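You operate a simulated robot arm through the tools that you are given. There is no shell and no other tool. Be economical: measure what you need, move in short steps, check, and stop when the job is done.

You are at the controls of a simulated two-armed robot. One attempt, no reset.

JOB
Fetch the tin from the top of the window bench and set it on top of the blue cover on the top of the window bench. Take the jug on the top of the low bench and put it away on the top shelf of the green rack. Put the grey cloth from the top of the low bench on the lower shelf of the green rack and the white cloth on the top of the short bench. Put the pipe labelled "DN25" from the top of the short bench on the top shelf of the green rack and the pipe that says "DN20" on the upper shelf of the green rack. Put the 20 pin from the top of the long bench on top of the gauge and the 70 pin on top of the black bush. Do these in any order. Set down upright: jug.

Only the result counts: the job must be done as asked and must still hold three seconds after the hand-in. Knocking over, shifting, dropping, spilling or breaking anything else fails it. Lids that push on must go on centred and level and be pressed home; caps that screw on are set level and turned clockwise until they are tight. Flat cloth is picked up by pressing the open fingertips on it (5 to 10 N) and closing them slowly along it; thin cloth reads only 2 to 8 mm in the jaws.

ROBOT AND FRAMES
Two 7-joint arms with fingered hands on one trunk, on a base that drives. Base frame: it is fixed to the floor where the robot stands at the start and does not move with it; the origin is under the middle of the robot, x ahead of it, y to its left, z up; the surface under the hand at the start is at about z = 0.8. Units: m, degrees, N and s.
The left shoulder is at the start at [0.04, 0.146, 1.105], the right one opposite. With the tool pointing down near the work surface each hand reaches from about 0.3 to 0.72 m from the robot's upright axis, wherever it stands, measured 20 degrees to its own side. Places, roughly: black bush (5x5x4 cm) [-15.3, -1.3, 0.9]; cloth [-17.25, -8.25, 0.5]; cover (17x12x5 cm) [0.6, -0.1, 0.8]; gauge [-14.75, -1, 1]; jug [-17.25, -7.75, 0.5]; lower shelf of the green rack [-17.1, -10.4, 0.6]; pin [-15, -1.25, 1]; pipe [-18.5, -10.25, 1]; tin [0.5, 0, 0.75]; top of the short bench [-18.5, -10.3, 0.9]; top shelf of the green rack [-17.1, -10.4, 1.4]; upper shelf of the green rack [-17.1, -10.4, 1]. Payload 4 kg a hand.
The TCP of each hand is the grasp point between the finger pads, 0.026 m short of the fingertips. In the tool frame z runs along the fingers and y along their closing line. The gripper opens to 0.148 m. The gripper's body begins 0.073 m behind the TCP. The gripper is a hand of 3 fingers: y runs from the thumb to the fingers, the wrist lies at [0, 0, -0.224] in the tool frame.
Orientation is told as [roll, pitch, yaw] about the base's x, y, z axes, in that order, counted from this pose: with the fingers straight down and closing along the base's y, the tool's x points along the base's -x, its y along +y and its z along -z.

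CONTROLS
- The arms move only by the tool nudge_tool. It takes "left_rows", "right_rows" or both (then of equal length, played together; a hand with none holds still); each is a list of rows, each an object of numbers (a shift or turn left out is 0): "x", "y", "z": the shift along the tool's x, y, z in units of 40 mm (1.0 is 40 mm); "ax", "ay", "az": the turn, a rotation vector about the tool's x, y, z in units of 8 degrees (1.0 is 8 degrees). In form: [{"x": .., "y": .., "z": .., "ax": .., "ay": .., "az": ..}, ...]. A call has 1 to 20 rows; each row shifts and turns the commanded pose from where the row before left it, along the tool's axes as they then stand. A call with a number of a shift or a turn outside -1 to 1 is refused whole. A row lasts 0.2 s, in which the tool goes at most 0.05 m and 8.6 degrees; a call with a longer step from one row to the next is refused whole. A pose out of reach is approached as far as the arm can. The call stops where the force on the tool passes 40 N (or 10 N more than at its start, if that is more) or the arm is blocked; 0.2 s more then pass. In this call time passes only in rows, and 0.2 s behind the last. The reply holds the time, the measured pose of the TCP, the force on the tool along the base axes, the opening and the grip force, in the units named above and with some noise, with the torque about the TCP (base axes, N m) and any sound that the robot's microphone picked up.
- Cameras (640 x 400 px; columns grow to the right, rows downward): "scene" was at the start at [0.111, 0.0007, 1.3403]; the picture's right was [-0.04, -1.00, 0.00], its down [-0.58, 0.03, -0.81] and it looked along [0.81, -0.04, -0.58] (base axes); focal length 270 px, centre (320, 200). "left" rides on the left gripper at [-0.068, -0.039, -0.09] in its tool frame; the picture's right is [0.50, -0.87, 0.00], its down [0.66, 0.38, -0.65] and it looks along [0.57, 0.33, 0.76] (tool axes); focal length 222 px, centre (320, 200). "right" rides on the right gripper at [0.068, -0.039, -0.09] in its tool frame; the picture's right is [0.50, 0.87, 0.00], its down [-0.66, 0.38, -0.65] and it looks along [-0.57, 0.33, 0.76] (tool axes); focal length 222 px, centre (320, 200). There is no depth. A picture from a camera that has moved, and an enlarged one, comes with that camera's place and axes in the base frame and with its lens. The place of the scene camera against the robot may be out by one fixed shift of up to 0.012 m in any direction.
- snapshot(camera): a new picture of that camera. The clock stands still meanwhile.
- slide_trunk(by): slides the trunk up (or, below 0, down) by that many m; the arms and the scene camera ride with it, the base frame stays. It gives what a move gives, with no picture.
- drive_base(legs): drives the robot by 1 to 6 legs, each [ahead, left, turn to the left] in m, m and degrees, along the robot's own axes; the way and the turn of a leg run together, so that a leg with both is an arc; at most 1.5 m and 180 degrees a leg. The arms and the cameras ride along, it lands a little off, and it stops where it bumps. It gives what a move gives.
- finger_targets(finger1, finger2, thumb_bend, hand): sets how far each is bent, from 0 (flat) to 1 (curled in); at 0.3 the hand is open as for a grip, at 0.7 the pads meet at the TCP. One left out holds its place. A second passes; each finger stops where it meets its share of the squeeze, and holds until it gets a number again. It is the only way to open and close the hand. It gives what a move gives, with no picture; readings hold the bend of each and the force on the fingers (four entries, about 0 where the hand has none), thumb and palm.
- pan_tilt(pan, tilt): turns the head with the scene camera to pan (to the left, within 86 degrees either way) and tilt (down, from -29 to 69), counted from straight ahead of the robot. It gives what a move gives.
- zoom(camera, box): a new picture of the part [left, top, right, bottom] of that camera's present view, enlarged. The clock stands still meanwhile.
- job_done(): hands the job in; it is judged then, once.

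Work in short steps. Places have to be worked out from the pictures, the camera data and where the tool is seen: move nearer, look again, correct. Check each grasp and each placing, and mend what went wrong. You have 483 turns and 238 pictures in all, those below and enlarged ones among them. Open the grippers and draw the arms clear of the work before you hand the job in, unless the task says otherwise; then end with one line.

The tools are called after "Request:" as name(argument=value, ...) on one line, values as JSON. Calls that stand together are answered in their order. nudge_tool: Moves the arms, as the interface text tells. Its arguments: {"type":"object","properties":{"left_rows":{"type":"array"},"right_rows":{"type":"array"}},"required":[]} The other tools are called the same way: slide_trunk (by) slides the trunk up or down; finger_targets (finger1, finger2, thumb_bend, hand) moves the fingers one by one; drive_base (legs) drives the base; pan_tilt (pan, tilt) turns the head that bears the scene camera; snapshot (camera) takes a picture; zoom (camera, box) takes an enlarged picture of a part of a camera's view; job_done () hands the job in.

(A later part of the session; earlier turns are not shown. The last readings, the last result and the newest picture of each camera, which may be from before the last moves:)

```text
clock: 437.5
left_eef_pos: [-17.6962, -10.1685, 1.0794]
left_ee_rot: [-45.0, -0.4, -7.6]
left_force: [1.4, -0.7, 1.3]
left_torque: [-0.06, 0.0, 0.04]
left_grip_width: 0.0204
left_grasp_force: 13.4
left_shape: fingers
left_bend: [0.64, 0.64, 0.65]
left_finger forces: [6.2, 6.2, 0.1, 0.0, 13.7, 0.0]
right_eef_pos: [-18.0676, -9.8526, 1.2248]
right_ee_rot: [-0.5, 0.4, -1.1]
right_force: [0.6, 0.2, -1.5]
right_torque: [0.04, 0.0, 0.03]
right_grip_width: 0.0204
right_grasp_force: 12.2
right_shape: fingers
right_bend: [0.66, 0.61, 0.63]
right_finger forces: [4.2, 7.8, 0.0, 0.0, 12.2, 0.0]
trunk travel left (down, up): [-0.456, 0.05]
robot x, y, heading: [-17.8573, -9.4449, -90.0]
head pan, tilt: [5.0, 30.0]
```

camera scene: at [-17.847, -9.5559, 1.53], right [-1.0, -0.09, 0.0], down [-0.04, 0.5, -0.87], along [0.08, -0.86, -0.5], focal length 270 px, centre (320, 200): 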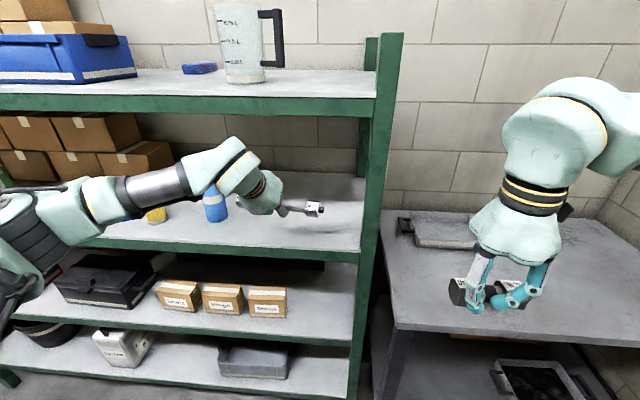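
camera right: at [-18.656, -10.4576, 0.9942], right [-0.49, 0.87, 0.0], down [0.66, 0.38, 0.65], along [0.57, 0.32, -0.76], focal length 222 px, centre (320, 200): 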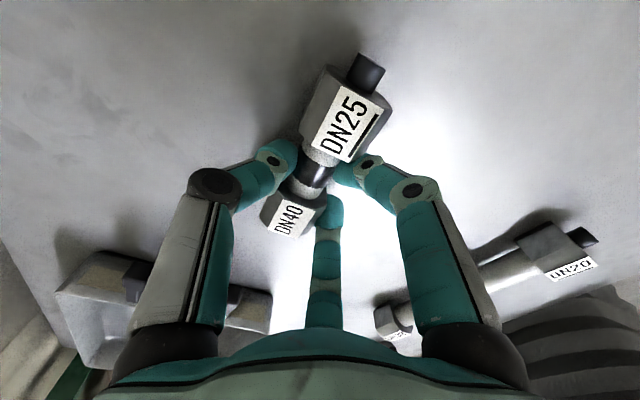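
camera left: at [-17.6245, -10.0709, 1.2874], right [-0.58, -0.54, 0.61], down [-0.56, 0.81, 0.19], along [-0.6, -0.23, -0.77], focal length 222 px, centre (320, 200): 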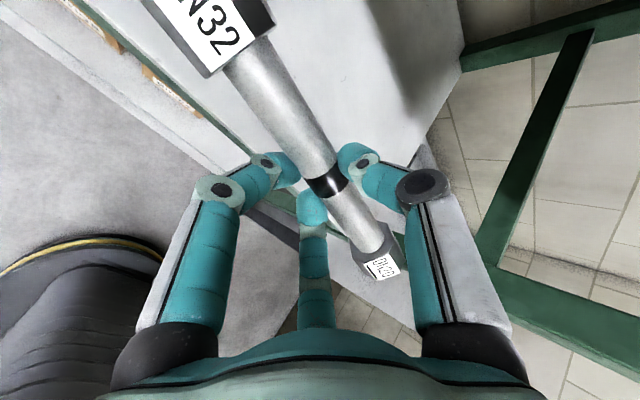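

Light contact. A hair lower, then release by opening the thumb, then the fingers slightly.

Request:
nudge_tool(left_rows=[{"y": 0.05, "z": 0.05}])

Request:
finger_targets(hand="left", thumb_bend=0.5)

Request:
finger_targets(hand="left", finger1=0.6, finger2=0.6, thumb_bend=0.4)

Request:
snapshot(camera="left")

```text
clock: 437.9
left_eef_pos: [-17.697, -10.1672, 1.0772]
left_ee_rot: [-45.1, -0.4, -7.5]
left_force: [1.6, -1.5, 6.7]
left_torque: [-0.14, 0.04, 0.04]
left_grip_width: 0.0204
left_grasp_force: 13.1
left_shape: fingers
left_bend: [0.65, 0.65, 0.65]
left_finger forces: [5.1, 5.1, 0.0, 0.0, 16.1, 0.0]
right_eef_pos: [-18.0676, -9.8504, 1.2234]
right_ee_rot: [-0.4, 0.3, -1.1]
right_force: [-0.2, -0.2, -2.1]
right_torque: [-0.03, -0.04, 0.01]
right_grip_width: 0.0202
right_grasp_force: 12.5
right_shape: fingers
right_bend: [0.66, 0.61, 0.63]
right_finger forces: [4.2, 7.8, 0.0, 0.0, 12.1, 0.0]
trunk travel left (down, up): [-0.456, 0.05]
robot x, y, heading: [-17.856, -9.45, -89.8]
head pan, tilt: [5.0, 30.0]
```

```text
clock: 438.9
left_eef_pos: [-17.6973, -10.1678, 1.0749]
left_ee_rot: [-44.7, -0.4, -7.5]
left_force: [-0.4, 0.2, 0.0]
left_torque: [0.01, -0.03, 0.0]
left_grip_width: 0.0336
left_grasp_force: 0.1
left_shape: fingers
left_bend: [0.71, 0.71, 0.5]
left_finger forces: [0.0, 0.0, 0.0, 0.1, 0.0, 0.0]
right_eef_pos: [-18.068, -9.8518, 1.2242]
right_ee_rot: [-0.4, 0.3, -1.2]
right_force: [-0.9, 0.3, -2.6]
right_torque: [0.03, -0.01, -0.01]
right_grip_width: 0.0204
right_grasp_force: 12.8
right_shape: fingers
right_bend: [0.66, 0.61, 0.63]
right_finger forces: [4.2, 7.9, 0.0, 0.0, 12.1, 0.0]
trunk travel left (down, up): [-0.456, 0.05]
robot x, y, heading: [-17.8622, -9.4504, -90.0]
head pan, tilt: [5.0, 30.0]
```

```text
clock: 439.9
left_eef_pos: [-17.6965, -10.166, 1.0744]
left_ee_rot: [-44.9, -0.3, -7.6]
left_force: [0.3, 0.5, 1.7]
left_torque: [-0.02, -0.02, -0.02]
left_grip_width: 0.0638
left_grasp_force: 0.4
left_shape: fingers
left_bend: [0.6, 0.61, 0.4]
left_finger forces: [0.4, 0.5, 0.1, 0.0, 0.1, 0.1]
right_eef_pos: [-18.0677, -9.8514, 1.2243]
right_ee_rot: [-0.4, 0.3, -1.0]
right_force: [1.0, -1.4, -2.2]
right_torque: [0.06, 0.0, 0.01]
right_grip_width: 0.0205
right_grasp_force: 12.3
right_shape: fingers
right_bend: [0.66, 0.61, 0.63]
right_finger forces: [4.2, 7.9, 0.1, 0.0, 12.2, 0.0]
trunk travel left (down, up): [-0.456, 0.05]
robot x, y, heading: [-17.8558, -9.4489, -89.6]
head pan, tilt: [5.0, 30.0]
```

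```text
76 pictures are left
camera left: at [-17.6265, -10.1392, 1.1676], right [-0.58, -0.54, 0.61], down [-0.56, 0.81, 0.19], along [-0.6, -0.23, -0.77], focal length 222 px, centre (320, 200)
```

left: 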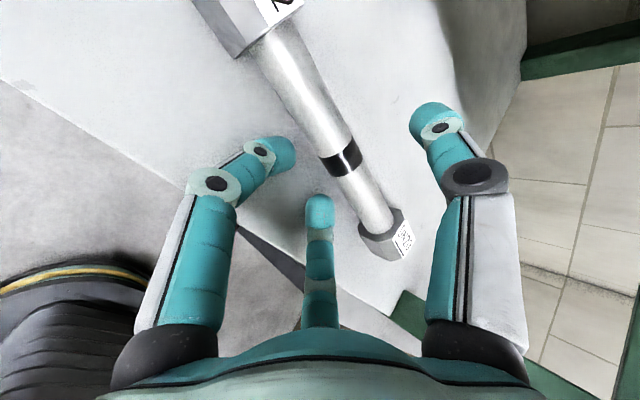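

Pipe DN20 rests on the upper shelf. Withdraw up and back.

Request:
nudge_tool(left_rows=[{"y": -0.3, "z": -0.6}, {"z": -0.9}, {"z": -0.9}, {"y": 0.5, "z": -0.7}, {"y": 0.6, "z": -0.6}, {"y": 0.6, "z": -0.6}])

Request:
snapshot(camera="scene")

```text
clock: 441.3
left_eef_pos: [-17.6751, -10.0046, 1.157]
left_ee_rot: [-44.9, -0.3, -7.5]
left_force: [-0.6, -0.7, -0.3]
left_torque: [-0.03, 0.01, 0.02]
left_grip_width: 0.0643
left_grasp_force: 0.0
left_shape: fingers
left_bend: [0.6, 0.6, 0.4]
left_finger forces: [0.1, 0.0, 0.0, 0.0, 0.1, 0.0]
right_eef_pos: [-18.0672, -9.851, 1.2233]
right_ee_rot: [-0.4, 0.4, -1.1]
right_force: [0.1, 0.8, -2.0]
right_torque: [-0.05, -0.03, 0.04]
right_grip_width: 0.0202
right_grasp_force: 12.2
right_shape: fingers
right_bend: [0.66, 0.61, 0.63]
right_finger forces: [4.2, 7.8, 0.1, 0.0, 12.1, 0.0]
trunk travel left (down, up): [-0.456, 0.05]
robot x, y, heading: [-17.8563, -9.4467, -90.3]
head pan, tilt: [5.0, 30.0]
```

```text
75 pictures are left
camera scene: at [-17.8467, -9.5534, 1.5302], right [-1.0, -0.09, 0.0], down [-0.04, 0.5, -0.87], along [0.07, -0.86, -0.5], focal length 270 px, centre (320, 200)
```

scene: 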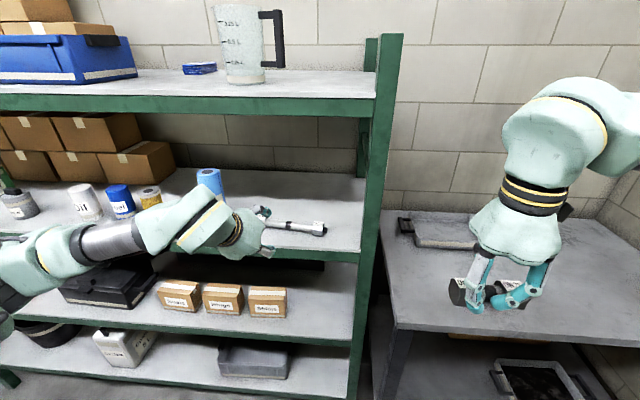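

DN20 done. Back off, straighten the left hand, raise the trunk fully and lift the right hand with DN25 above the top shelf.

Request:
drive_base(legs=[[-0.15, 0, 0], [0, 0.6, 0]])

Request:
slide_trunk(by=0.05)

Request:
nudge_tool(left_rows=[{"ax": -0.95}, {"ax": -0.95}, {"ax": -0.95}, {"ax": -0.95}, {"ax": -0.95}, {"ax": -0.85}, {"y": 0.7, "x": -0.6}, {"y": 0.7, "x": -0.6}, {"y": 0.7, "x": -0.6}, {"y": 0.7, "x": -0.6}, {"y": 0.7, "x": -0.6}], right_rows=[{"z": -0.8}, {"z": -0.8}, {"z": -0.8}, {"z": -0.8}, {"z": -0.8}, {"z": -0.8}, {"z": -0.8}, {"y": -0.5}, {"y": -0.5}, {"y": -0.5}, {}])

Request:
pan_tilt(pan=-5, tilt=15)

Request:
snapshot(camera="scene")

```text
clock: 445.6
left_eef_pos: [-17.0901, -9.8576, 1.1572]
left_ee_rot: [-44.8, -0.4, -7.7]
left_force: [0.1, 0.0, 0.1]
left_torque: [0.0, -0.06, -0.01]
left_grip_width: 0.0644
left_grasp_force: 0.1
left_shape: fingers
left_bend: [0.6, 0.6, 0.4]
left_finger forces: [0.0, 0.0, 0.0, 0.0, 0.0, 0.0]
right_eef_pos: [-17.4798, -9.7009, 1.2238]
right_ee_rot: [-0.4, 0.2, -1.2]
right_force: [-0.6, -0.6, -2.7]
right_torque: [0.04, -0.01, 0.02]
right_grip_width: 0.0205
right_grasp_force: 12.2
right_shape: fingers
right_bend: [0.66, 0.61, 0.63]
right_finger forces: [4.3, 7.8, 0.0, 0.1, 12.3, 0.0]
trunk travel left (down, up): [-0.456, 0.05]
robot x, y, heading: [-17.2707, -9.2983, -90.2]
head pan, tilt: [5.0, 30.0]
```

```text
clock: 446.6
left_eef_pos: [-17.0881, -9.858, 1.2047]
left_ee_rot: [-44.8, -0.4, -7.7]
left_force: [-0.5, -0.4, 0.1]
left_torque: [0.02, 0.03, 0.02]
left_grip_width: 0.0644
left_grasp_force: 0.0
left_shape: fingers
left_bend: [0.6, 0.6, 0.4]
left_finger forces: [0.0, 0.1, 0.1, 0.1, 0.1, 0.0]
right_eef_pos: [-17.4791, -9.7025, 1.2735]
right_ee_rot: [-0.3, 0.3, -1.2]
right_force: [-0.8, 0.3, -3.7]
right_torque: [0.05, -0.04, 0.01]
right_grip_width: 0.0204
right_grasp_force: 12.1
right_shape: fingers
right_bend: [0.66, 0.61, 0.63]
right_finger forces: [4.3, 7.8, 0.1, 0.0, 12.3, 0.0]
trunk travel left (down, up): [-0.506, 0.0]
robot x, y, heading: [-17.266, -9.3027, -90.3]
head pan, tilt: [5.0, 30.0]
```

```text
clock: 449.0
left_eef_pos: [-16.9474, -9.732, 1.2071]
left_ee_rot: [-0.1, -0.3, -7.7]
left_force: [-0.1, 0.1, 0.4]
left_torque: [0.0, 0.03, 0.01]
left_grip_width: 0.0643
left_grasp_force: 0.1
left_shape: fingers
left_bend: [0.6, 0.6, 0.4]
left_finger forces: [0.1, 0.1, 0.0, 0.0, 0.0, 0.0]
right_eef_pos: [-17.4778, -9.7597, 1.4982]
right_ee_rot: [-0.5, 0.3, -1.3]
right_force: [-0.5, 1.2, -3.1]
right_torque: [-0.03, 0.0, 0.01]
right_grip_width: 0.0204
right_grasp_force: 12.0
right_shape: fingers
right_bend: [0.66, 0.61, 0.63]
right_finger forces: [4.1, 7.9, 0.0, 0.0, 12.2, 0.0]
trunk travel left (down, up): [-0.506, 0.0]
robot x, y, heading: [-17.2673, -9.2985, -90.2]
head pan, tilt: [5.0, 30.0]
```

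```text
clock: 449.7
left_eef_pos: [-16.9496, -9.7343, 1.2071]
left_ee_rot: [-0.1, -0.2, -7.7]
left_force: [-1.1, -0.6, 0.1]
left_torque: [0.0, -0.06, -0.02]
left_grip_width: 0.0642
left_grasp_force: 0.1
left_shape: fingers
left_bend: [0.6, 0.6, 0.4]
left_finger forces: [0.0, 0.1, 0.0, 0.0, 0.1, 0.0]
right_eef_pos: [-17.4792, -9.7601, 1.496]
right_ee_rot: [-0.4, 0.4, -1.3]
right_force: [-0.4, -1.3, -2.2]
right_torque: [0.03, -0.04, -0.05]
right_grip_width: 0.0202
right_grasp_force: 11.9
right_shape: fingers
right_bend: [0.66, 0.61, 0.63]
right_finger forces: [4.1, 7.9, 0.1, 0.0, 12.1, 0.0]
trunk travel left (down, up): [-0.506, 0.0]
robot x, y, heading: [-17.264, -9.3003, -90.2]
head pan, tilt: [-5.0, 15.0]
```

```text
74 pictures are left
camera scene: at [-17.2737, -9.408, 1.6031], right [-1.0, 0.09, 0.0], down [0.02, 0.26, -0.97], along [-0.09, -0.96, -0.26], focal length 270 px, centre (320, 200)
```

scene: 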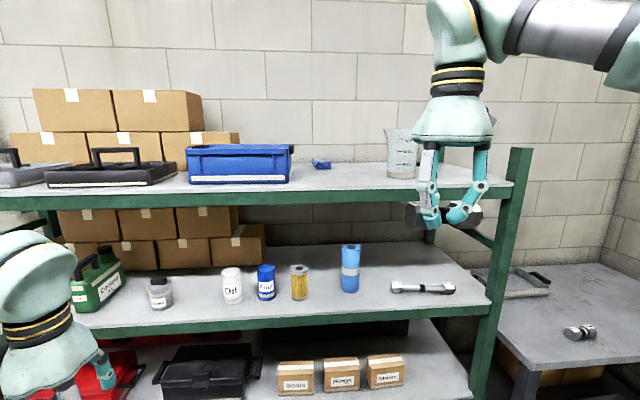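

Target for DN25: about [-17.42, -10.20] between the blue box and jug. Tuck the left hand, shift the right hand 6 cm and drive in.

Request:
nudge_tool(left_rows=[{"y": 0.95, "x": -0.3}, {"y": 0.95, "x": -0.3}, {"y": 0.95, "x": -0.3}, {"y": 0.95, "x": -0.3}, {"y": 0.95, "x": -0.3}], right_rows=[{"x": -0.75}, {"x": -0.75}, {"z": -0.3}, {}, {}])

Request:
drive_base(legs=[[0.43, 0, 0]])

Request:
snapshot(camera="scene")

Request:
snapshot(camera="right")

```text
clock: 450.9
left_eef_pos: [-16.8655, -9.5545, 1.2082]
left_ee_rot: [0.0, -0.3, -7.8]
left_force: [0.4, 0.4, -0.6]
left_torque: [-0.01, 0.02, 0.02]
left_grip_width: 0.0644
left_grasp_force: 0.1
left_shape: fingers
left_bend: [0.6, 0.6, 0.4]
left_finger forces: [0.0, 0.0, 0.0, 0.0, 0.0, 0.0]
right_eef_pos: [-17.4179, -9.759, 1.5087]
right_ee_rot: [-0.6, 0.4, -1.3]
right_force: [0.0, -0.3, -3.0]
right_torque: [-0.03, 0.01, -0.02]
right_grip_width: 0.0199
right_grasp_force: 11.9
right_shape: fingers
right_bend: [0.66, 0.61, 0.63]
right_finger forces: [4.2, 7.9, 0.1, 0.1, 12.0, 0.0]
trunk travel left (down, up): [-0.506, 0.0]
robot x, y, heading: [-17.2661, -9.3011, -90.2]
head pan, tilt: [-5.0, 15.0]
```

```text
clock: 453.6
left_eef_pos: [-16.8686, -9.9885, 1.2057]
left_ee_rot: [-0.1, -0.4, -7.8]
left_force: [0.2, -0.9, -0.3]
left_torque: [0.02, 0.0, 0.01]
left_grip_width: 0.0644
left_grasp_force: 0.1
left_shape: fingers
left_bend: [0.6, 0.6, 0.4]
left_finger forces: [0.0, 0.0, 0.0, 0.1, 0.0, 0.0]
right_eef_pos: [-17.4211, -10.1928, 1.5085]
right_ee_rot: [-0.5, 0.3, -1.3]
right_force: [-1.0, -0.4, -1.9]
right_torque: [0.01, 0.0, -0.03]
right_grip_width: 0.0203
right_grasp_force: 12.2
right_shape: fingers
right_bend: [0.66, 0.61, 0.63]
right_finger forces: [4.1, 7.9, 0.0, 0.0, 11.9, 0.0]
trunk travel left (down, up): [-0.506, 0.0]
robot x, y, heading: [-17.2714, -9.733, -90.3]
head pan, tilt: [-5.0, 15.0]
```

```text
73 pictures are left
camera scene: at [-17.2758, -9.8399, 1.6034], right [-1.0, 0.09, 0.0], down [0.02, 0.26, -0.97], along [-0.09, -0.96, -0.26], focal length 270 px, centre (320, 200)
```

scene: 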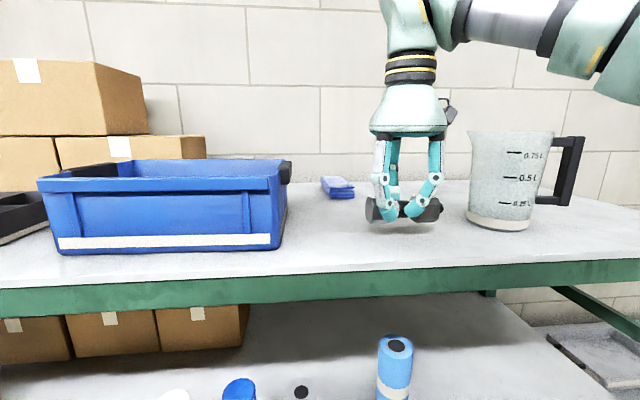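

```text
72 pictures are left
camera right: at [-17.4906, -10.2277, 1.6008], right [-0.48, 0.88, 0.0], down [0.67, 0.37, 0.65], along [0.57, 0.31, -0.76], focal length 222 px, centre (320, 200)
```

right: 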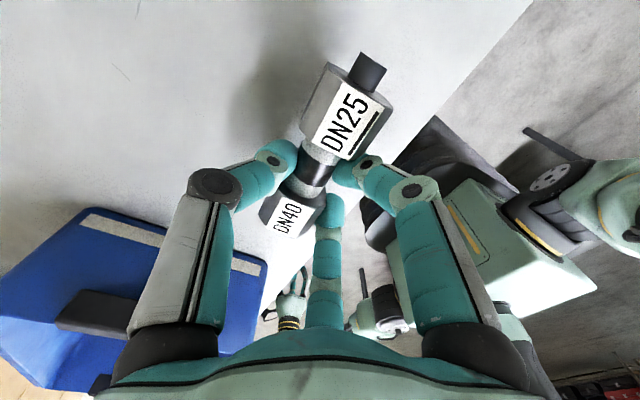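

Good position; shift 3 cm away from the jug and lower to contact.

Request:
nudge_tool(right_rows=[{"x": -0.75}, {"z": 0.6}, {"z": 0.4}, {"z": 0.1}, {"z": 0.08}])

```text
clock: 454.6
left_eef_pos: [-16.8677, -9.9906, 1.207]
left_ee_rot: [0.0, -0.3, -7.6]
left_force: [-0.3, -0.5, 0.0]
left_torque: [0.03, 0.01, -0.01]
left_grip_width: 0.0643
left_grasp_force: 0.1
left_shape: fingers
left_bend: [0.6, 0.6, 0.4]
left_finger forces: [0.0, 0.1, 0.1, 0.0, 0.0, 0.0]
right_eef_pos: [-17.3908, -10.1947, 1.4716]
right_ee_rot: [-1.5, -0.1, -1.3]
right_force: [1.1, 2.4, 12.8]
right_torque: [-0.08, -0.02, 0.0]
right_grip_width: 0.0198
right_grasp_force: 14.1
right_shape: fingers
right_bend: [0.68, 0.64, 0.64]
right_finger forces: [6.0, 8.9, 0.0, 0.1, 13.1, 0.1]
trunk travel left (down, up): [-0.506, 0.0]
robot x, y, heading: [-17.2702, -9.7348, -90.3]
head pan, tilt: [-5.0, 15.0]
stopped in row 4 (right hand): the force on the tool passed its limit at 46 N (the readings are from after the stop); the commanded pose is now the measured one
```

Contact. Check before releasing.

Request:
zoom(camera="scene", box=[320, 130, 480, 260])

Request:
nudge_tool(right_rows=[{"z": -0.06}])

Request:
finger_targets(hand="right", finger1=0.56, finger2=0.52, thumb_bend=0.52)

Request:
zoom(camera="scene", box=[320, 130, 480, 260])

```text
3.08 times, centred on (400, 195) of scene
camera zoom: at [-17.2749, -9.841, 1.6032], right [-1.0, 0.09, 0.0], down [0.02, 0.26, -0.97], along [-0.09, -0.96, -0.26], focal length 831 px, centre (74, 215)
```

zoom: 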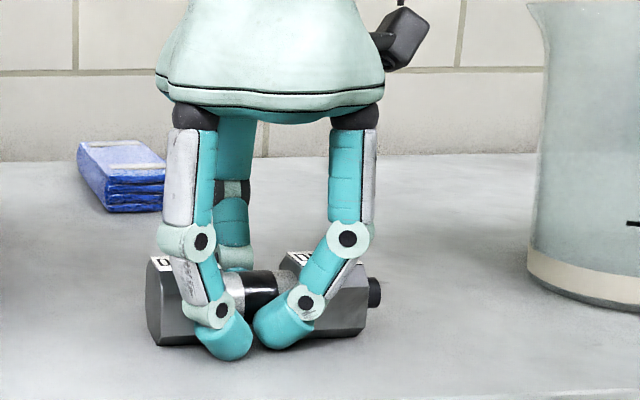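

```text
clock: 455.0
left_eef_pos: [-16.8677, -9.9907, 1.2065]
left_ee_rot: [0.0, -0.4, -7.7]
left_force: [0.6, -0.6, -0.1]
left_torque: [-0.01, 0.02, -0.01]
left_grip_width: 0.0641
left_grasp_force: 0.0
left_shape: fingers
left_bend: [0.6, 0.6, 0.4]
left_finger forces: [0.0, 0.0, 0.0, 0.1, 0.1, 0.0]
right_eef_pos: [-17.3922, -10.197, 1.4714]
right_ee_rot: [-1.2, 0.0, -1.3]
right_force: [2.3, 2.6, 5.3]
right_torque: [-0.08, -0.02, 0.04]
right_grip_width: 0.0198
right_grasp_force: 13.1
right_shape: fingers
right_bend: [0.68, 0.64, 0.64]
right_finger forces: [5.6, 8.1, 0.1, 0.1, 12.6, 0.0]
trunk travel left (down, up): [-0.506, 0.0]
robot x, y, heading: [-17.2702, -9.7323, -90.1]
head pan, tilt: [-5.0, 15.0]
```

```text
clock: 456.0
left_eef_pos: [-16.8696, -9.9903, 1.207]
left_ee_rot: [-0.1, -0.4, -7.9]
left_force: [0.3, -0.8, 0.3]
left_torque: [0.02, -0.01, 0.02]
left_grip_width: 0.0643
left_grasp_force: 0.0
left_shape: fingers
left_bend: [0.6, 0.6, 0.4]
left_finger forces: [0.0, 0.0, 0.0, 0.0, 0.1, 0.0]
right_eef_pos: [-17.3934, -10.1943, 1.4726]
right_ee_rot: [-1.4, -0.1, -1.4]
right_force: [-2.9, -1.2, 22.4]
right_torque: [0.12, -0.03, -0.01]
right_grip_width: 0.0447
right_grasp_force: 11.2
right_shape: fingers
right_bend: [0.59, 0.56, 0.52]
right_finger forces: [9.4, 11.2, 0.1, 0.1, 2.3, 0.0]
trunk travel left (down, up): [-0.506, 0.0]
robot x, y, heading: [-17.2729, -9.7317, -90.7]
head pan, tilt: [-5.0, 15.0]
```

```text
3.08 times, centred on (400, 195) of scene
camera zoom: at [-17.2761, -9.8402, 1.6034], right [-1.0, 0.09, 0.0], down [0.02, 0.26, -0.97], along [-0.09, -0.96, -0.26], focal length 831 px, centre (74, 215)
```

zoom: 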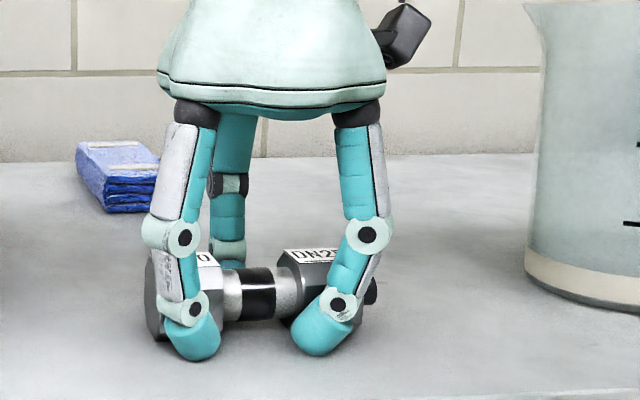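

Fingertips press the shelf. Rise slightly, open further, then lift clear.

Request:
nudge_tool(right_rows=[{"z": -0.15}])

Request:
finger_targets(hand="right", finger1=0.42, finger2=0.42, thumb_bend=0.42)

Request:
nudge_tool(right_rows=[{"z": -0.4}, {"z": -0.8}, {"z": -0.8}, {"z": -0.4}])

Request:
zoom(camera="scene", box=[280, 80, 520, 280])

```text
clock: 456.4
left_eef_pos: [-16.8697, -9.9927, 1.207]
left_ee_rot: [0.0, -0.3, -7.8]
left_force: [0.0, 0.3, 0.5]
left_torque: [0.01, 0.0, 0.01]
left_grip_width: 0.0644
left_grasp_force: 0.0
left_shape: fingers
left_bend: [0.6, 0.6, 0.4]
left_finger forces: [0.1, 0.1, 0.0, 0.0, 0.0, 0.0]
right_eef_pos: [-17.3927, -10.1992, 1.4751]
right_ee_rot: [-1.0, 0.1, -1.3]
right_force: [0.3, 0.2, 0.7]
right_torque: [0.01, -0.02, 0.01]
right_grip_width: 0.0489
right_grasp_force: 0.1
right_shape: fingers
right_bend: [0.56, 0.52, 0.52]
right_finger forces: [0.1, 0.0, 0.0, 0.0, 0.0, 0.0]
trunk travel left (down, up): [-0.506, 0.0]
robot x, y, heading: [-17.2688, -9.7343, -90.3]
head pan, tilt: [-5.0, 15.0]
```

```text
clock: 457.4
left_eef_pos: [-16.8687, -9.9902, 1.2066]
left_ee_rot: [0.0, -0.3, -7.7]
left_force: [0.8, 0.4, -0.8]
left_torque: [0.02, -0.01, 0.02]
left_grip_width: 0.0643
left_grasp_force: 0.1
left_shape: fingers
left_bend: [0.6, 0.6, 0.4]
left_finger forces: [0.0, 0.0, 0.1, 0.0, 0.1, 0.0]
right_eef_pos: [-17.3939, -10.1963, 1.4785]
right_ee_rot: [-1.2, -0.1, -1.4]
right_force: [0.1, 1.3, 0.5]
right_torque: [-0.04, 0.01, 0.01]
right_grip_width: 0.088
right_grasp_force: 0.1
right_shape: fingers
right_bend: [0.42, 0.42, 0.42]
right_finger forces: [0.0, 0.0, 0.0, 0.0, 0.0, 0.0]
trunk travel left (down, up): [-0.506, 0.0]
robot x, y, heading: [-17.2704, -9.7366, -90.3]
head pan, tilt: [-5.0, 15.0]
```

```text
clock: 458.4
left_eef_pos: [-16.8677, -9.992, 1.2074]
left_ee_rot: [0.0, -0.3, -7.8]
left_force: [-0.6, -0.8, 0.3]
left_torque: [0.0, -0.02, -0.01]
left_grip_width: 0.0641
left_grasp_force: 0.0
left_shape: fingers
left_bend: [0.6, 0.6, 0.4]
left_finger forces: [0.0, 0.1, 0.0, 0.1, 0.0, 0.0]
right_eef_pos: [-17.392, -10.194, 1.5755]
right_ee_rot: [-1.3, -0.1, -1.5]
right_force: [-0.1, 0.0, 0.3]
right_torque: [0.02, 0.01, -0.03]
right_grip_width: 0.0883
right_grasp_force: 0.1
right_shape: fingers
right_bend: [0.42, 0.42, 0.42]
right_finger forces: [0.0, 0.1, 0.0, 0.0, 0.0, 0.0]
trunk travel left (down, up): [-0.506, 0.0]
robot x, y, heading: [-17.2705, -9.7354, -90.2]
head pan, tilt: [-5.0, 15.0]
```

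```text
2.00 times, centred on (400, 180) of scene
camera zoom: at [-17.2748, -9.8427, 1.6032], right [-1.0, 0.09, 0.0], down [0.02, 0.26, -0.97], along [-0.09, -0.96, -0.26], focal length 540 px, centre (160, 240)
```

zoom: 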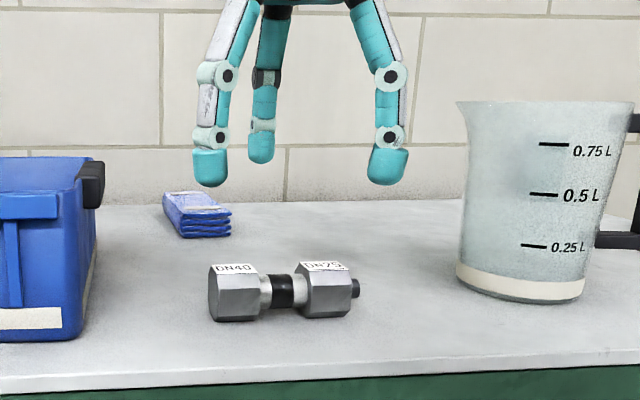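

DN25 is on the top shelf. Now the cloths: back off, bring the right hand down, turn to face the low bench's far side, and lower the trunk.

Request:
drive_base(legs=[[-0.34, 0, 0]])

Request:
nudge_tool(right_rows=[{"z": 1, "az": 0.9}, {"z": 1, "az": 0.9}, {"z": 1, "az": 0.9}, {"z": 1, "az": 0.9}, {"z": 1, "az": 0.9}, {"z": 1, "az": 0.9}, {"z": 1, "az": 0.9}, {"z": 1, "az": 0.9}, {"z": 0.5, "az": 0.9}, {"az": 0.9}, {"az": 0.9}, {"az": 0.9}, {"az": 0.3}], left_rows=[{"az": 0.9}, {"az": 0.9}, {"az": 0.9}, {"az": 0.9}, {"az": 0.9}, {"az": 0.9}, {"az": 0.9}, {"az": 0.9}, {"az": 0.9}, {"az": 0.9}, {"az": 0.9}, {"az": 0.4}, {}])

Request:
drive_base(legs=[[0, 0, 90], [0, 0, 90]])

Request:
pan_tilt(pan=0, tilt=40)

Request:
snapshot(camera="scene")

```text
clock: 460.6
left_eef_pos: [-16.8661, -9.6542, 1.2058]
left_ee_rot: [0.1, -0.4, -7.4]
left_force: [0.5, -0.9, -0.3]
left_torque: [0.03, 0.0, 0.0]
left_grip_width: 0.0643
left_grasp_force: 0.0
left_shape: fingers
left_bend: [0.6, 0.6, 0.4]
left_finger forces: [0.0, 0.0, 0.1, 0.0, 0.0, 0.1]
right_eef_pos: [-17.3893, -9.8592, 1.5734]
right_ee_rot: [-1.1, -0.2, -1.1]
right_force: [-0.3, -0.1, -0.9]
right_torque: [-0.02, 0.03, 0.03]
right_grip_width: 0.0881
right_grasp_force: 0.1
right_shape: fingers
right_bend: [0.42, 0.42, 0.42]
right_finger forces: [0.0, 0.0, 0.0, 0.0, 0.1, 0.1]
trunk travel left (down, up): [-0.506, 0.0]
robot x, y, heading: [-17.2724, -9.393, -89.8]
head pan, tilt: [-5.0, 15.0]
```

```text
clock: 463.4
left_eef_pos: [-16.8667, -9.651, 1.207]
left_ee_rot: [0.3, -0.2, -90.0]
left_force: [0.4, 0.5, 0.2]
left_torque: [0.0, 0.0, 0.07]
left_grip_width: 0.0644
left_grasp_force: 0.0
left_shape: fingers
left_bend: [0.6, 0.6, 0.4]
left_finger forces: [0.0, 0.0, 0.0, 0.0, 0.0, 0.1]
right_eef_pos: [-17.3902, -9.8631, 1.2352]
right_ee_rot: [-0.1, -1.2, -89.9]
right_force: [0.0, 0.1, 0.7]
right_torque: [-0.01, 0.0, 0.01]
right_grip_width: 0.0885
right_grasp_force: 0.1
right_shape: fingers
right_bend: [0.42, 0.42, 0.42]
right_finger forces: [0.0, 0.0, 0.0, 0.0, 0.0, 0.1]
trunk travel left (down, up): [-0.506, 0.0]
robot x, y, heading: [-17.2726, -9.3928, -90.0]
head pan, tilt: [-5.0, 15.0]
```

```text
clock: 471.5
left_eef_pos: [-17.6775, -9.1464, 1.2063]
left_ee_rot: [0.4, -0.1, 91.3]
left_force: [-0.4, -0.2, 0.8]
left_torque: [0.02, 0.01, 0.02]
left_grip_width: 0.0641
left_grasp_force: 0.0
left_shape: fingers
left_bend: [0.6, 0.6, 0.4]
left_finger forces: [0.0, 0.0, 0.1, 0.0, 0.0, 0.0]
right_eef_pos: [-17.1577, -8.9238, 1.234]
right_ee_rot: [0.1, -1.2, 91.3]
right_force: [-0.5, -0.7, -0.2]
right_torque: [0.02, 0.0, -0.01]
right_grip_width: 0.0881
right_grasp_force: 0.1
right_shape: fingers
right_bend: [0.42, 0.42, 0.42]
right_finger forces: [0.0, 0.0, 0.0, 0.0, 0.0, 0.0]
trunk travel left (down, up): [-0.506, 0.0]
robot x, y, heading: [-17.2679, -9.3945, 91.1]
head pan, tilt: [-5.0, 15.0]
```

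```text
clock: 472.4
left_eef_pos: [-17.6785, -9.1472, 1.2066]
left_ee_rot: [0.2, -0.1, 91.4]
left_force: [-0.5, 0.2, 0.2]
left_torque: [-0.02, 0.01, -0.02]
left_grip_width: 0.0641
left_grasp_force: 0.1
left_shape: fingers
left_bend: [0.6, 0.6, 0.4]
left_finger forces: [0.0, 0.0, 0.1, 0.1, 0.0, 0.1]
right_eef_pos: [-17.1572, -8.9249, 1.2345]
right_ee_rot: [-0.1, -1.2, 91.2]
right_force: [-0.3, 0.5, -0.2]
right_torque: [0.0, 0.0, 0.02]
right_grip_width: 0.0881
right_grasp_force: 0.0
right_shape: fingers
right_bend: [0.42, 0.42, 0.42]
right_finger forces: [0.1, 0.1, 0.1, 0.0, 0.0, 0.1]
trunk travel left (down, up): [-0.506, 0.0]
robot x, y, heading: [-17.2672, -9.3946, 91.0]
head pan, tilt: [0.0, 40.0]
```

```text
68 pictures are left
camera scene: at [-17.2686, -9.2854, 1.5637], right [1.0, 0.02, 0.0], down [0.01, -0.64, -0.77], along [-0.02, 0.77, -0.64], focal length 270 px, centre (320, 200)
```

scene: 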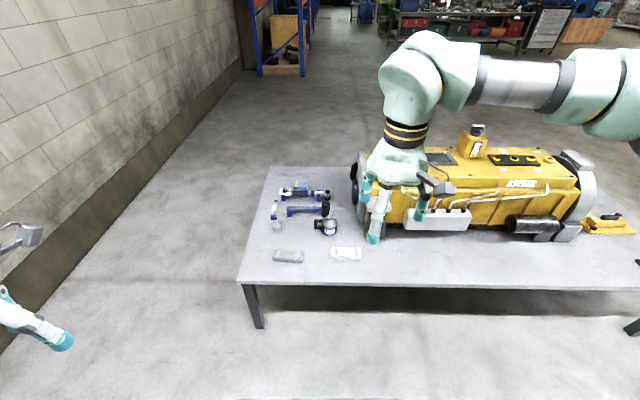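

Both cloths are near this edge. Zoom in on them.

Request:
zoom(camera="scene", box=[240, 180, 400, 300])

```text
3.33 times, centred on (320, 240) of scene
camera zoom: at [-17.2686, -9.2854, 1.5637], right [1.0, 0.02, 0.0], down [0.01, -0.64, -0.77], along [-0.02, 0.77, -0.64], focal length 901 px, centre (320, 67)
```

zoom: 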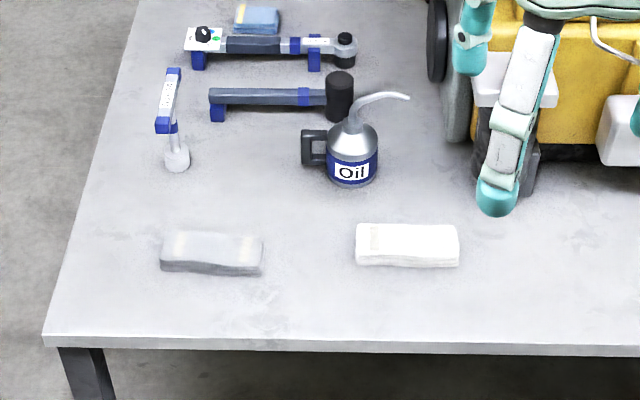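

Folded cloths, about 15×7×2 cm: grey ≈[-17.455, -8.44], white ≈[-17.163, -8.42]. Left hand takes grey, right takes white. Drive up, lower the trunk, and turn both hands to close along y.

Request:
drive_base(legs=[[0.55, 0.05, -1]])

Request:
slide_trunk(by=-0.45)

Request:
nudge_tool(left_rows=[{"az": -0.95}, {"az": -0.95}, {"az": -0.95}, {"az": -0.95}, {"az": -0.95}, {"az": -0.95}, {"az": -0.95}, {"az": -0.95}, {"az": -0.95}, {"az": -0.95}, {"az": -0.95}, {"az": -0.95}], right_rows=[{"az": -0.95}, {"az": -0.95}, {"az": -0.95}, {"az": -0.95}, {"az": -0.95}, {"az": -0.95}, {"az": -0.95}, {"az": -0.95}, {"az": -0.95}, {"az": -0.95}, {"az": -0.95}, {"az": -0.95}])

Request:
snapshot(camera="scene")

Request:
snapshot(camera="right")

```text
clock: 475.5
left_eef_pos: [-17.7238, -8.5909, 1.2077]
left_ee_rot: [0.3, -0.2, 89.9]
left_force: [-0.1, -0.4, -0.1]
left_torque: [0.0, 0.01, 0.0]
left_grip_width: 0.0641
left_grasp_force: 0.1
left_shape: fingers
left_bend: [0.6, 0.6, 0.4]
left_finger forces: [0.0, 0.0, 0.0, 0.0, 0.1, 0.0]
right_eef_pos: [-17.2002, -8.3811, 1.2358]
right_ee_rot: [0.0, -1.3, 89.8]
right_force: [-0.4, -0.9, 1.0]
right_torque: [0.01, -0.01, -0.02]
right_grip_width: 0.0881
right_grasp_force: 0.1
right_shape: fingers
right_bend: [0.42, 0.42, 0.42]
right_finger forces: [0.0, 0.0, 0.1, 0.0, 0.0, 0.1]
trunk travel left (down, up): [-0.506, 0.0]
robot x, y, heading: [-17.3218, -8.8492, 89.7]
head pan, tilt: [0.0, 40.0]
```

```text
refused: -0.45 is not a number from -0.4 to 0.4
```

```text
clock: 478.1
left_eef_pos: [-17.724, -8.5887, 1.2069]
left_ee_rot: [-0.1, -0.3, -178.8]
left_force: [0.3, -0.7, -0.1]
left_torque: [-0.04, 0.0, -0.03]
left_grip_width: 0.0644
left_grasp_force: 0.2
left_shape: fingers
left_bend: [0.6, 0.6, 0.4]
left_finger forces: [0.0, 0.0, 0.0, 0.1, 0.0, 0.1]
right_eef_pos: [-17.2012, -8.3802, 1.2353]
right_ee_rot: [-1.2, 0.0, -178.7]
right_force: [0.1, -0.5, -0.2]
right_torque: [-0.01, 0.01, 0.0]
right_grip_width: 0.0881
right_grasp_force: 0.0
right_shape: fingers
right_bend: [0.42, 0.42, 0.42]
right_finger forces: [0.1, 0.1, 0.0, 0.0, 0.1, 0.1]
trunk travel left (down, up): [-0.506, 0.0]
robot x, y, heading: [-17.3274, -8.8456, 89.9]
head pan, tilt: [0.0, 40.0]
```

```text
66 pictures are left
camera scene: at [-17.3195, -8.7371, 1.5636], right [1.0, 0.0, 0.0], down [0.0, -0.64, -0.77], along [0.0, 0.77, -0.64], focal length 270 px, centre (320, 200)
```

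scene: 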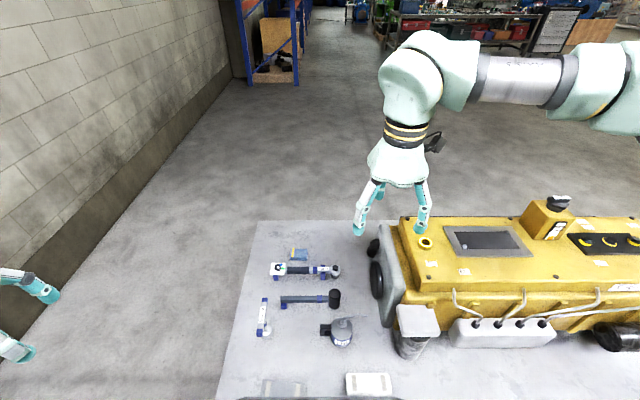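

```text
65 pictures are left
camera right: at [-17.1341, -8.3399, 1.3266], right [0.52, -0.85, -0.02], down [-0.65, -0.41, 0.65], along [-0.56, -0.32, -0.76], focal length 222 px, centre (320, 200)
```

right: 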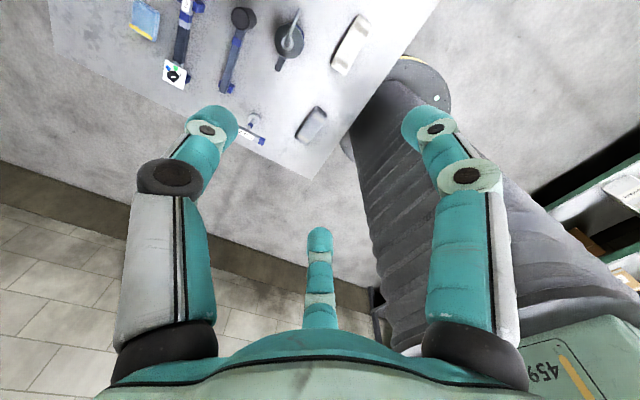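

Lower the trunk in two moves, then bring the right hand over the white cloth.

Request:
slide_trunk(by=-0.4)

Request:
finger_targets(hand="right", finger1=0.38, finger2=0.38, thumb_bend=0.38)

Request:
nudge_tool(right_rows=[{"x": 0.5, "y": 0.6}, {"x": 0.5, "y": 0.6}, {"z": 0.9}, {"z": 0.9}, {"z": 0.9}])

Request:
snapshot(camera="right")

```text
clock: 482.0
left_eef_pos: [-17.7249, -8.5892, 0.8058]
left_ee_rot: [-0.1, -0.2, -178.9]
left_force: [0.2, -0.3, -0.7]
left_torque: [0.01, -0.02, -0.01]
left_grip_width: 0.0645
left_grasp_force: 0.0
left_shape: fingers
left_bend: [0.6, 0.6, 0.4]
left_finger forces: [0.1, 0.1, 0.0, 0.1, 0.0, 0.0]
right_eef_pos: [-17.2007, -8.3797, 0.8345]
right_ee_rot: [-1.2, 0.0, -178.9]
right_force: [-0.8, 0.9, -0.2]
right_torque: [-0.02, -0.01, -0.02]
right_grip_width: 0.0882
right_grasp_force: 0.1
right_shape: fingers
right_bend: [0.42, 0.42, 0.42]
right_finger forces: [0.0, 0.0, 0.0, 0.1, 0.0, 0.1]
trunk travel left (down, up): [-0.106, 0.4]
robot x, y, heading: [-17.321, -8.8468, 90.0]
head pan, tilt: [0.0, 40.0]
```

```text
clock: 483.0
left_eef_pos: [-17.7233, -8.5884, 0.8058]
left_ee_rot: [-0.1, -0.3, -178.8]
left_force: [0.6, 0.1, -0.2]
left_torque: [-0.03, 0.01, -0.02]
left_grip_width: 0.0643
left_grasp_force: 0.1
left_shape: fingers
left_bend: [0.6, 0.6, 0.4]
left_finger forces: [0.0, 0.1, 0.0, 0.0, 0.0, 0.0]
right_eef_pos: [-17.2011, -8.3806, 0.8348]
right_ee_rot: [-1.3, 0.0, -178.9]
right_force: [0.4, -0.5, -0.1]
right_torque: [0.0, -0.01, -0.02]
right_grip_width: 0.1011
right_grasp_force: 0.0
right_shape: fingers
right_bend: [0.38, 0.38, 0.38]
right_finger forces: [0.1, 0.0, 0.0, 0.0, 0.0, 0.0]
trunk travel left (down, up): [-0.106, 0.4]
robot x, y, heading: [-17.3229, -8.8444, 89.7]
head pan, tilt: [0.0, 40.0]
```

```text
clock: 484.2
left_eef_pos: [-17.7241, -8.5892, 0.8071]
left_ee_rot: [0.0, -0.3, -178.9]
left_force: [-0.9, 0.3, -0.4]
left_torque: [-0.03, -0.01, 0.02]
left_grip_width: 0.0643
left_grasp_force: 0.0
left_shape: fingers
left_bend: [0.6, 0.6, 0.4]
left_finger forces: [0.1, 0.0, 0.1, 0.1, 0.0, 0.0]
right_eef_pos: [-17.1592, -8.4233, 0.7242]
right_ee_rot: [-1.1, 0.0, -178.9]
right_force: [0.3, 0.4, 0.4]
right_torque: [0.01, -0.05, -0.02]
right_grip_width: 0.101
right_grasp_force: 0.1
right_shape: fingers
right_bend: [0.38, 0.38, 0.38]
right_finger forces: [0.0, 0.1, 0.1, 0.0, 0.1, 0.0]
trunk travel left (down, up): [-0.106, 0.4]
robot x, y, heading: [-17.3225, -8.8492, 90.2]
head pan, tilt: [0.0, 40.0]
```

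```text
64 pictures are left
camera right: at [-17.0935, -8.3834, 0.817], right [0.52, -0.86, -0.02], down [-0.65, -0.4, 0.65], along [-0.56, -0.32, -0.76], focal length 222 px, centre (320, 200)
```

right: 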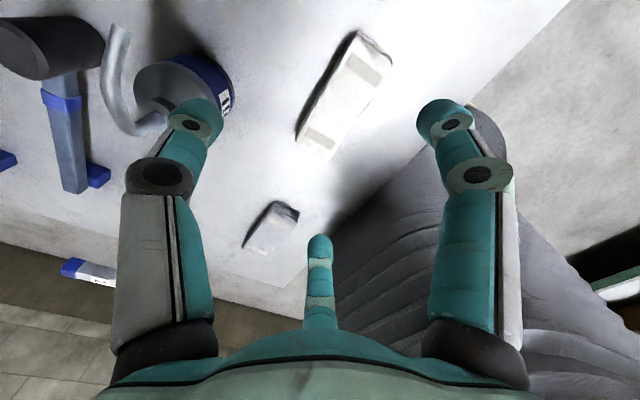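

White cloth spans x -17.234…-17.088 at y≈-8.449. I'll place the hand so thumb and fingers straddle its 7 cm width and descend.

Request:
nudge_tool(right_rows=[{"x": 0.2, "y": 0.55}, {"y": 0.52}, {"z": 0.9}, {"z": 0.9}, {"z": 0.9}, {"z": 0.9}, {"z": 0.9}])

Request:
snapshot(camera="right")

```text
clock: 485.8
left_eef_pos: [-17.724, -8.5878, 0.8066]
left_ee_rot: [-0.1, -0.4, -178.8]
left_force: [-0.5, -0.3, -0.9]
left_torque: [-0.03, -0.03, -0.02]
left_grip_width: 0.0642
left_grasp_force: 0.1
left_shape: fingers
left_bend: [0.6, 0.6, 0.4]
left_finger forces: [0.1, 0.0, 0.0, 0.1, 0.1, 0.1]
right_eef_pos: [-17.1502, -8.4635, 0.5452]
right_ee_rot: [-1.1, 0.1, -178.9]
right_force: [0.3, -0.8, 0.4]
right_torque: [0.03, 0.02, 0.02]
right_grip_width: 0.1014
right_grasp_force: 0.0
right_shape: fingers
right_bend: [0.38, 0.38, 0.38]
right_finger forces: [0.0, 0.1, 0.0, 0.0, 0.1, 0.0]
trunk travel left (down, up): [-0.106, 0.4]
robot x, y, heading: [-17.3198, -8.8501, 89.9]
head pan, tilt: [0.0, 40.0]
```

```text
63 pictures are left
camera right: at [-17.0839, -8.423, 0.6383], right [0.52, -0.86, -0.02], down [-0.65, -0.4, 0.65], along [-0.56, -0.32, -0.76], focal length 222 px, centre (320, 200)
```

right: 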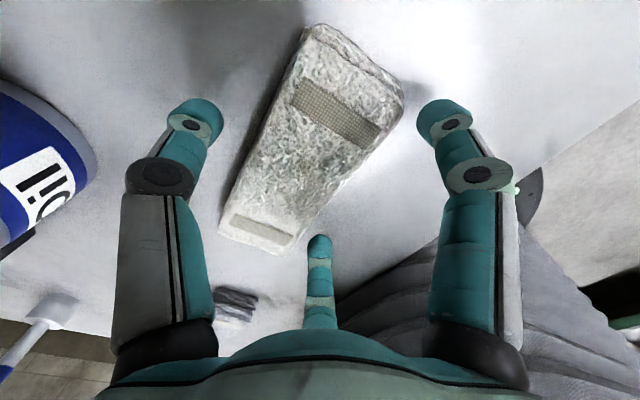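

The cloth lies between thumb and fingers. Descend to the bench surface.

Request:
nudge_tool(right_rows=[{"z": 0.35}, {"z": 0.2}, {"z": 0.12}, {"z": 0.1}])

Request:
finger_targets(hand="right", finger1=0.48, finger2=0.48, thumb_bend=0.48)

Request:
snapshot(camera="right")

```text
clock: 486.4
left_eef_pos: [-17.7234, -8.5899, 0.807]
left_ee_rot: [-0.2, -0.3, -179.0]
left_force: [0.2, 0.0, 1.0]
left_torque: [-0.01, 0.03, -0.01]
left_grip_width: 0.0642
left_grasp_force: 0.1
left_shape: fingers
left_bend: [0.6, 0.6, 0.4]
left_finger forces: [0.0, 0.0, 0.0, 0.1, 0.0, 0.0]
right_eef_pos: [-17.1526, -8.4589, 0.5297]
right_ee_rot: [-2.0, -0.4, -179.0]
right_force: [-0.1, -1.8, 16.3]
right_torque: [-0.74, -0.46, -0.01]
right_grip_width: 0.1061
right_grasp_force: 8.3
right_shape: fingers
right_bend: [0.36, 0.38, 0.38]
right_finger forces: [12.2, 5.0, 0.1, 0.1, 0.1, 0.0]
trunk travel left (down, up): [-0.106, 0.4]
robot x, y, heading: [-17.3233, -8.8445, 89.8]
head pan, tilt: [0.0, 40.0]
stopped in row 3 (right hand): the force on the tool passed its limit at 50 N (the readings are from after the stop); the commanded pose is now the measured one
```

```text
clock: 487.4
left_eef_pos: [-17.7252, -8.5895, 0.8061]
left_ee_rot: [-0.1, -0.3, -178.9]
left_force: [0.5, 0.1, -0.3]
left_torque: [-0.03, 0.02, 0.0]
left_grip_width: 0.0644
left_grasp_force: 0.2
left_shape: fingers
left_bend: [0.6, 0.6, 0.4]
left_finger forces: [0.0, 0.0, 0.0, 0.0, 0.1, 0.0]
right_eef_pos: [-17.1548, -8.4589, 0.5323]
right_ee_rot: [-2.0, -0.7, -178.9]
right_force: [0.5, -4.1, 26.3]
right_torque: [-1.07, -0.44, -0.01]
right_grip_width: 0.0845
right_grasp_force: 12.9
right_shape: fingers
right_bend: [0.39, 0.42, 0.48]
right_finger forces: [16.0, 9.8, 0.0, 0.0, 0.0, 0.1]
trunk travel left (down, up): [-0.106, 0.4]
robot x, y, heading: [-17.323, -8.847, 89.7]
head pan, tilt: [0.0, 40.0]
stopped (right hand): the force on the tool passed its limit at 44 N (the readings are from after the stop); the commanded pose is now the measured one
```

```text
62 pictures are left
camera right: at [-17.0867, -8.4197, 0.6246], right [0.52, -0.86, -0.04], down [-0.64, -0.41, 0.65], along [-0.57, -0.31, -0.76], focal length 222 px, centre (320, 200)
```

right: 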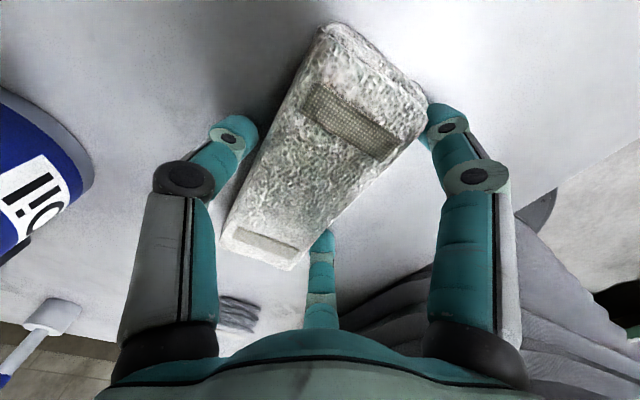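

Tips are pressing the bench (at TCP ≈0.53). Raise 5 mm, level, and close in steps.

Request:
nudge_tool(right_rows=[{"z": -0.1, "ax": 0.22}])

Request:
finger_targets(hand="right", finger1=0.5, finger2=0.5, thumb_bend=0.55)

Request:
finger_targets(hand="right", finger1=0.62, finger2=0.62, thumb_bend=0.65)

Request:
snapshot(camera="right")

```text
clock: 487.8
left_eef_pos: [-17.7238, -8.5887, 0.8072]
left_ee_rot: [-0.1, -0.3, -178.8]
left_force: [0.2, -0.5, -0.3]
left_torque: [-0.02, -0.04, -0.01]
left_grip_width: 0.0642
left_grasp_force: 0.0
left_shape: fingers
left_bend: [0.6, 0.6, 0.4]
left_finger forces: [0.1, 0.0, 0.1, 0.0, 0.1, 0.1]
right_eef_pos: [-17.1519, -8.4594, 0.5349]
right_ee_rot: [-3.8, -0.4, -178.8]
right_force: [0.3, -3.3, 14.1]
right_torque: [-0.6, -0.11, -0.04]
right_grip_width: 0.0804
right_grasp_force: 6.4
right_shape: fingers
right_bend: [0.41, 0.44, 0.48]
right_finger forces: [7.4, 5.9, 0.0, 0.0, 0.0, 0.0]
trunk travel left (down, up): [-0.106, 0.4]
robot x, y, heading: [-17.3285, -8.8474, 89.9]
head pan, tilt: [0.0, 40.0]
```

```text
clock: 488.8
left_eef_pos: [-17.7241, -8.5898, 0.8063]
left_ee_rot: [-0.1, -0.3, -178.9]
left_force: [0.1, -0.1, 0.8]
left_torque: [0.02, 0.01, 0.02]
left_grip_width: 0.0642
left_grasp_force: 0.1
left_shape: fingers
left_bend: [0.6, 0.6, 0.4]
left_finger forces: [0.0, 0.1, 0.0, 0.0, 0.1, 0.0]
right_eef_pos: [-17.1538, -8.4581, 0.536]
right_ee_rot: [-3.7, -0.5, -178.9]
right_force: [1.0, -0.8, 12.0]
right_torque: [-0.42, -0.24, -0.02]
right_grip_width: 0.0742
right_grasp_force: 10.4
right_shape: fingers
right_bend: [0.42, 0.44, 0.52]
right_finger forces: [10.0, 6.4, 0.1, 0.1, 5.0, 0.1]
trunk travel left (down, up): [-0.106, 0.4]
robot x, y, heading: [-17.321, -8.8466, 90.0]
head pan, tilt: [0.0, 40.0]
```

```text
clock: 489.8
left_eef_pos: [-17.7241, -8.5899, 0.8067]
left_ee_rot: [-0.1, -0.1, -178.9]
left_force: [0.2, -0.5, -0.4]
left_torque: [-0.01, 0.03, -0.01]
left_grip_width: 0.064
left_grasp_force: 0.2
left_shape: fingers
left_bend: [0.6, 0.6, 0.4]
left_finger forces: [0.0, 0.0, 0.0, 0.0, 0.0, 0.0]
right_eef_pos: [-17.1536, -8.4584, 0.5344]
right_ee_rot: [-3.8, -0.5, -178.9]
right_force: [-0.4, 4.4, 10.5]
right_torque: [-0.17, 0.14, 0.01]
right_grip_width: 0.0719
right_grasp_force: 19.3
right_shape: fingers
right_bend: [0.42, 0.45, 0.56]
right_finger forces: [9.4, 13.2, 0.0, 0.0, 15.9, 0.0]
trunk travel left (down, up): [-0.106, 0.4]
robot x, y, heading: [-17.3195, -8.8484, 89.9]
head pan, tilt: [0.0, 40.0]
```

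```text
61 pictures are left
camera right: at [-17.0862, -8.4222, 0.6279], right [0.52, -0.85, -0.06], down [-0.64, -0.43, 0.63], along [-0.57, -0.29, -0.77], focal length 222 px, centre (320, 200)
```

right: 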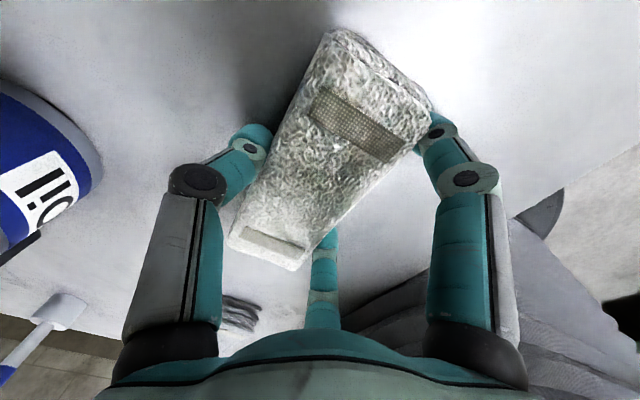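

The cloth is gripped across its width like a block. Lift slightly and check.

Request:
nudge_tool(right_rows=[{"z": -0.3}, {"z": -0.6}, {"z": -0.6}, {"z": -0.6}])

Request:
snapshot(camera="right")

```text
clock: 490.8
left_eef_pos: [-17.7237, -8.5893, 0.8067]
left_ee_rot: [0.0, -0.2, -178.9]
left_force: [-0.5, -0.1, -1.1]
left_torque: [0.02, -0.01, -0.01]
left_grip_width: 0.0643
left_grasp_force: 0.0
left_shape: fingers
left_bend: [0.6, 0.6, 0.4]
left_finger forces: [0.0, 0.1, 0.0, 0.0, 0.0, 0.1]
right_eef_pos: [-17.1535, -8.4639, 0.6184]
right_ee_rot: [-3.6, -0.4, -179.0]
right_force: [-0.1, -0.7, -0.8]
right_torque: [-0.01, 0.02, 0.03]
right_grip_width: 0.0674
right_grasp_force: 14.5
right_shape: fingers
right_bend: [0.45, 0.45, 0.56]
right_finger forces: [6.6, 8.0, 0.0, 0.1, 14.6, 0.0]
trunk travel left (down, up): [-0.106, 0.4]
robot x, y, heading: [-17.3201, -8.8461, 90.1]
head pan, tilt: [0.0, 40.0]
```

```text
60 pictures are left
camera right: at [-17.0862, -8.4274, 0.7118], right [0.52, -0.85, -0.06], down [-0.64, -0.43, 0.63], along [-0.57, -0.29, -0.77], focal length 222 px, centre (320, 200)
```

right: 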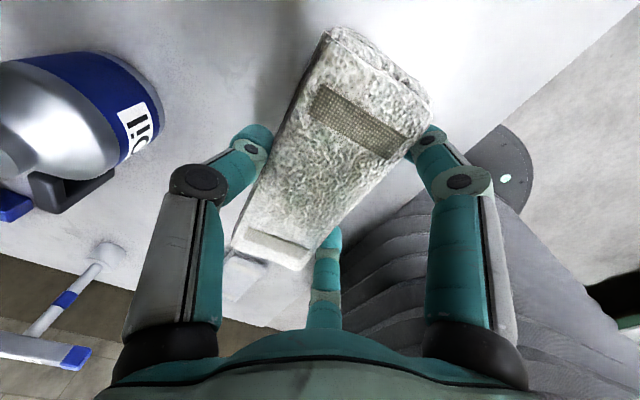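

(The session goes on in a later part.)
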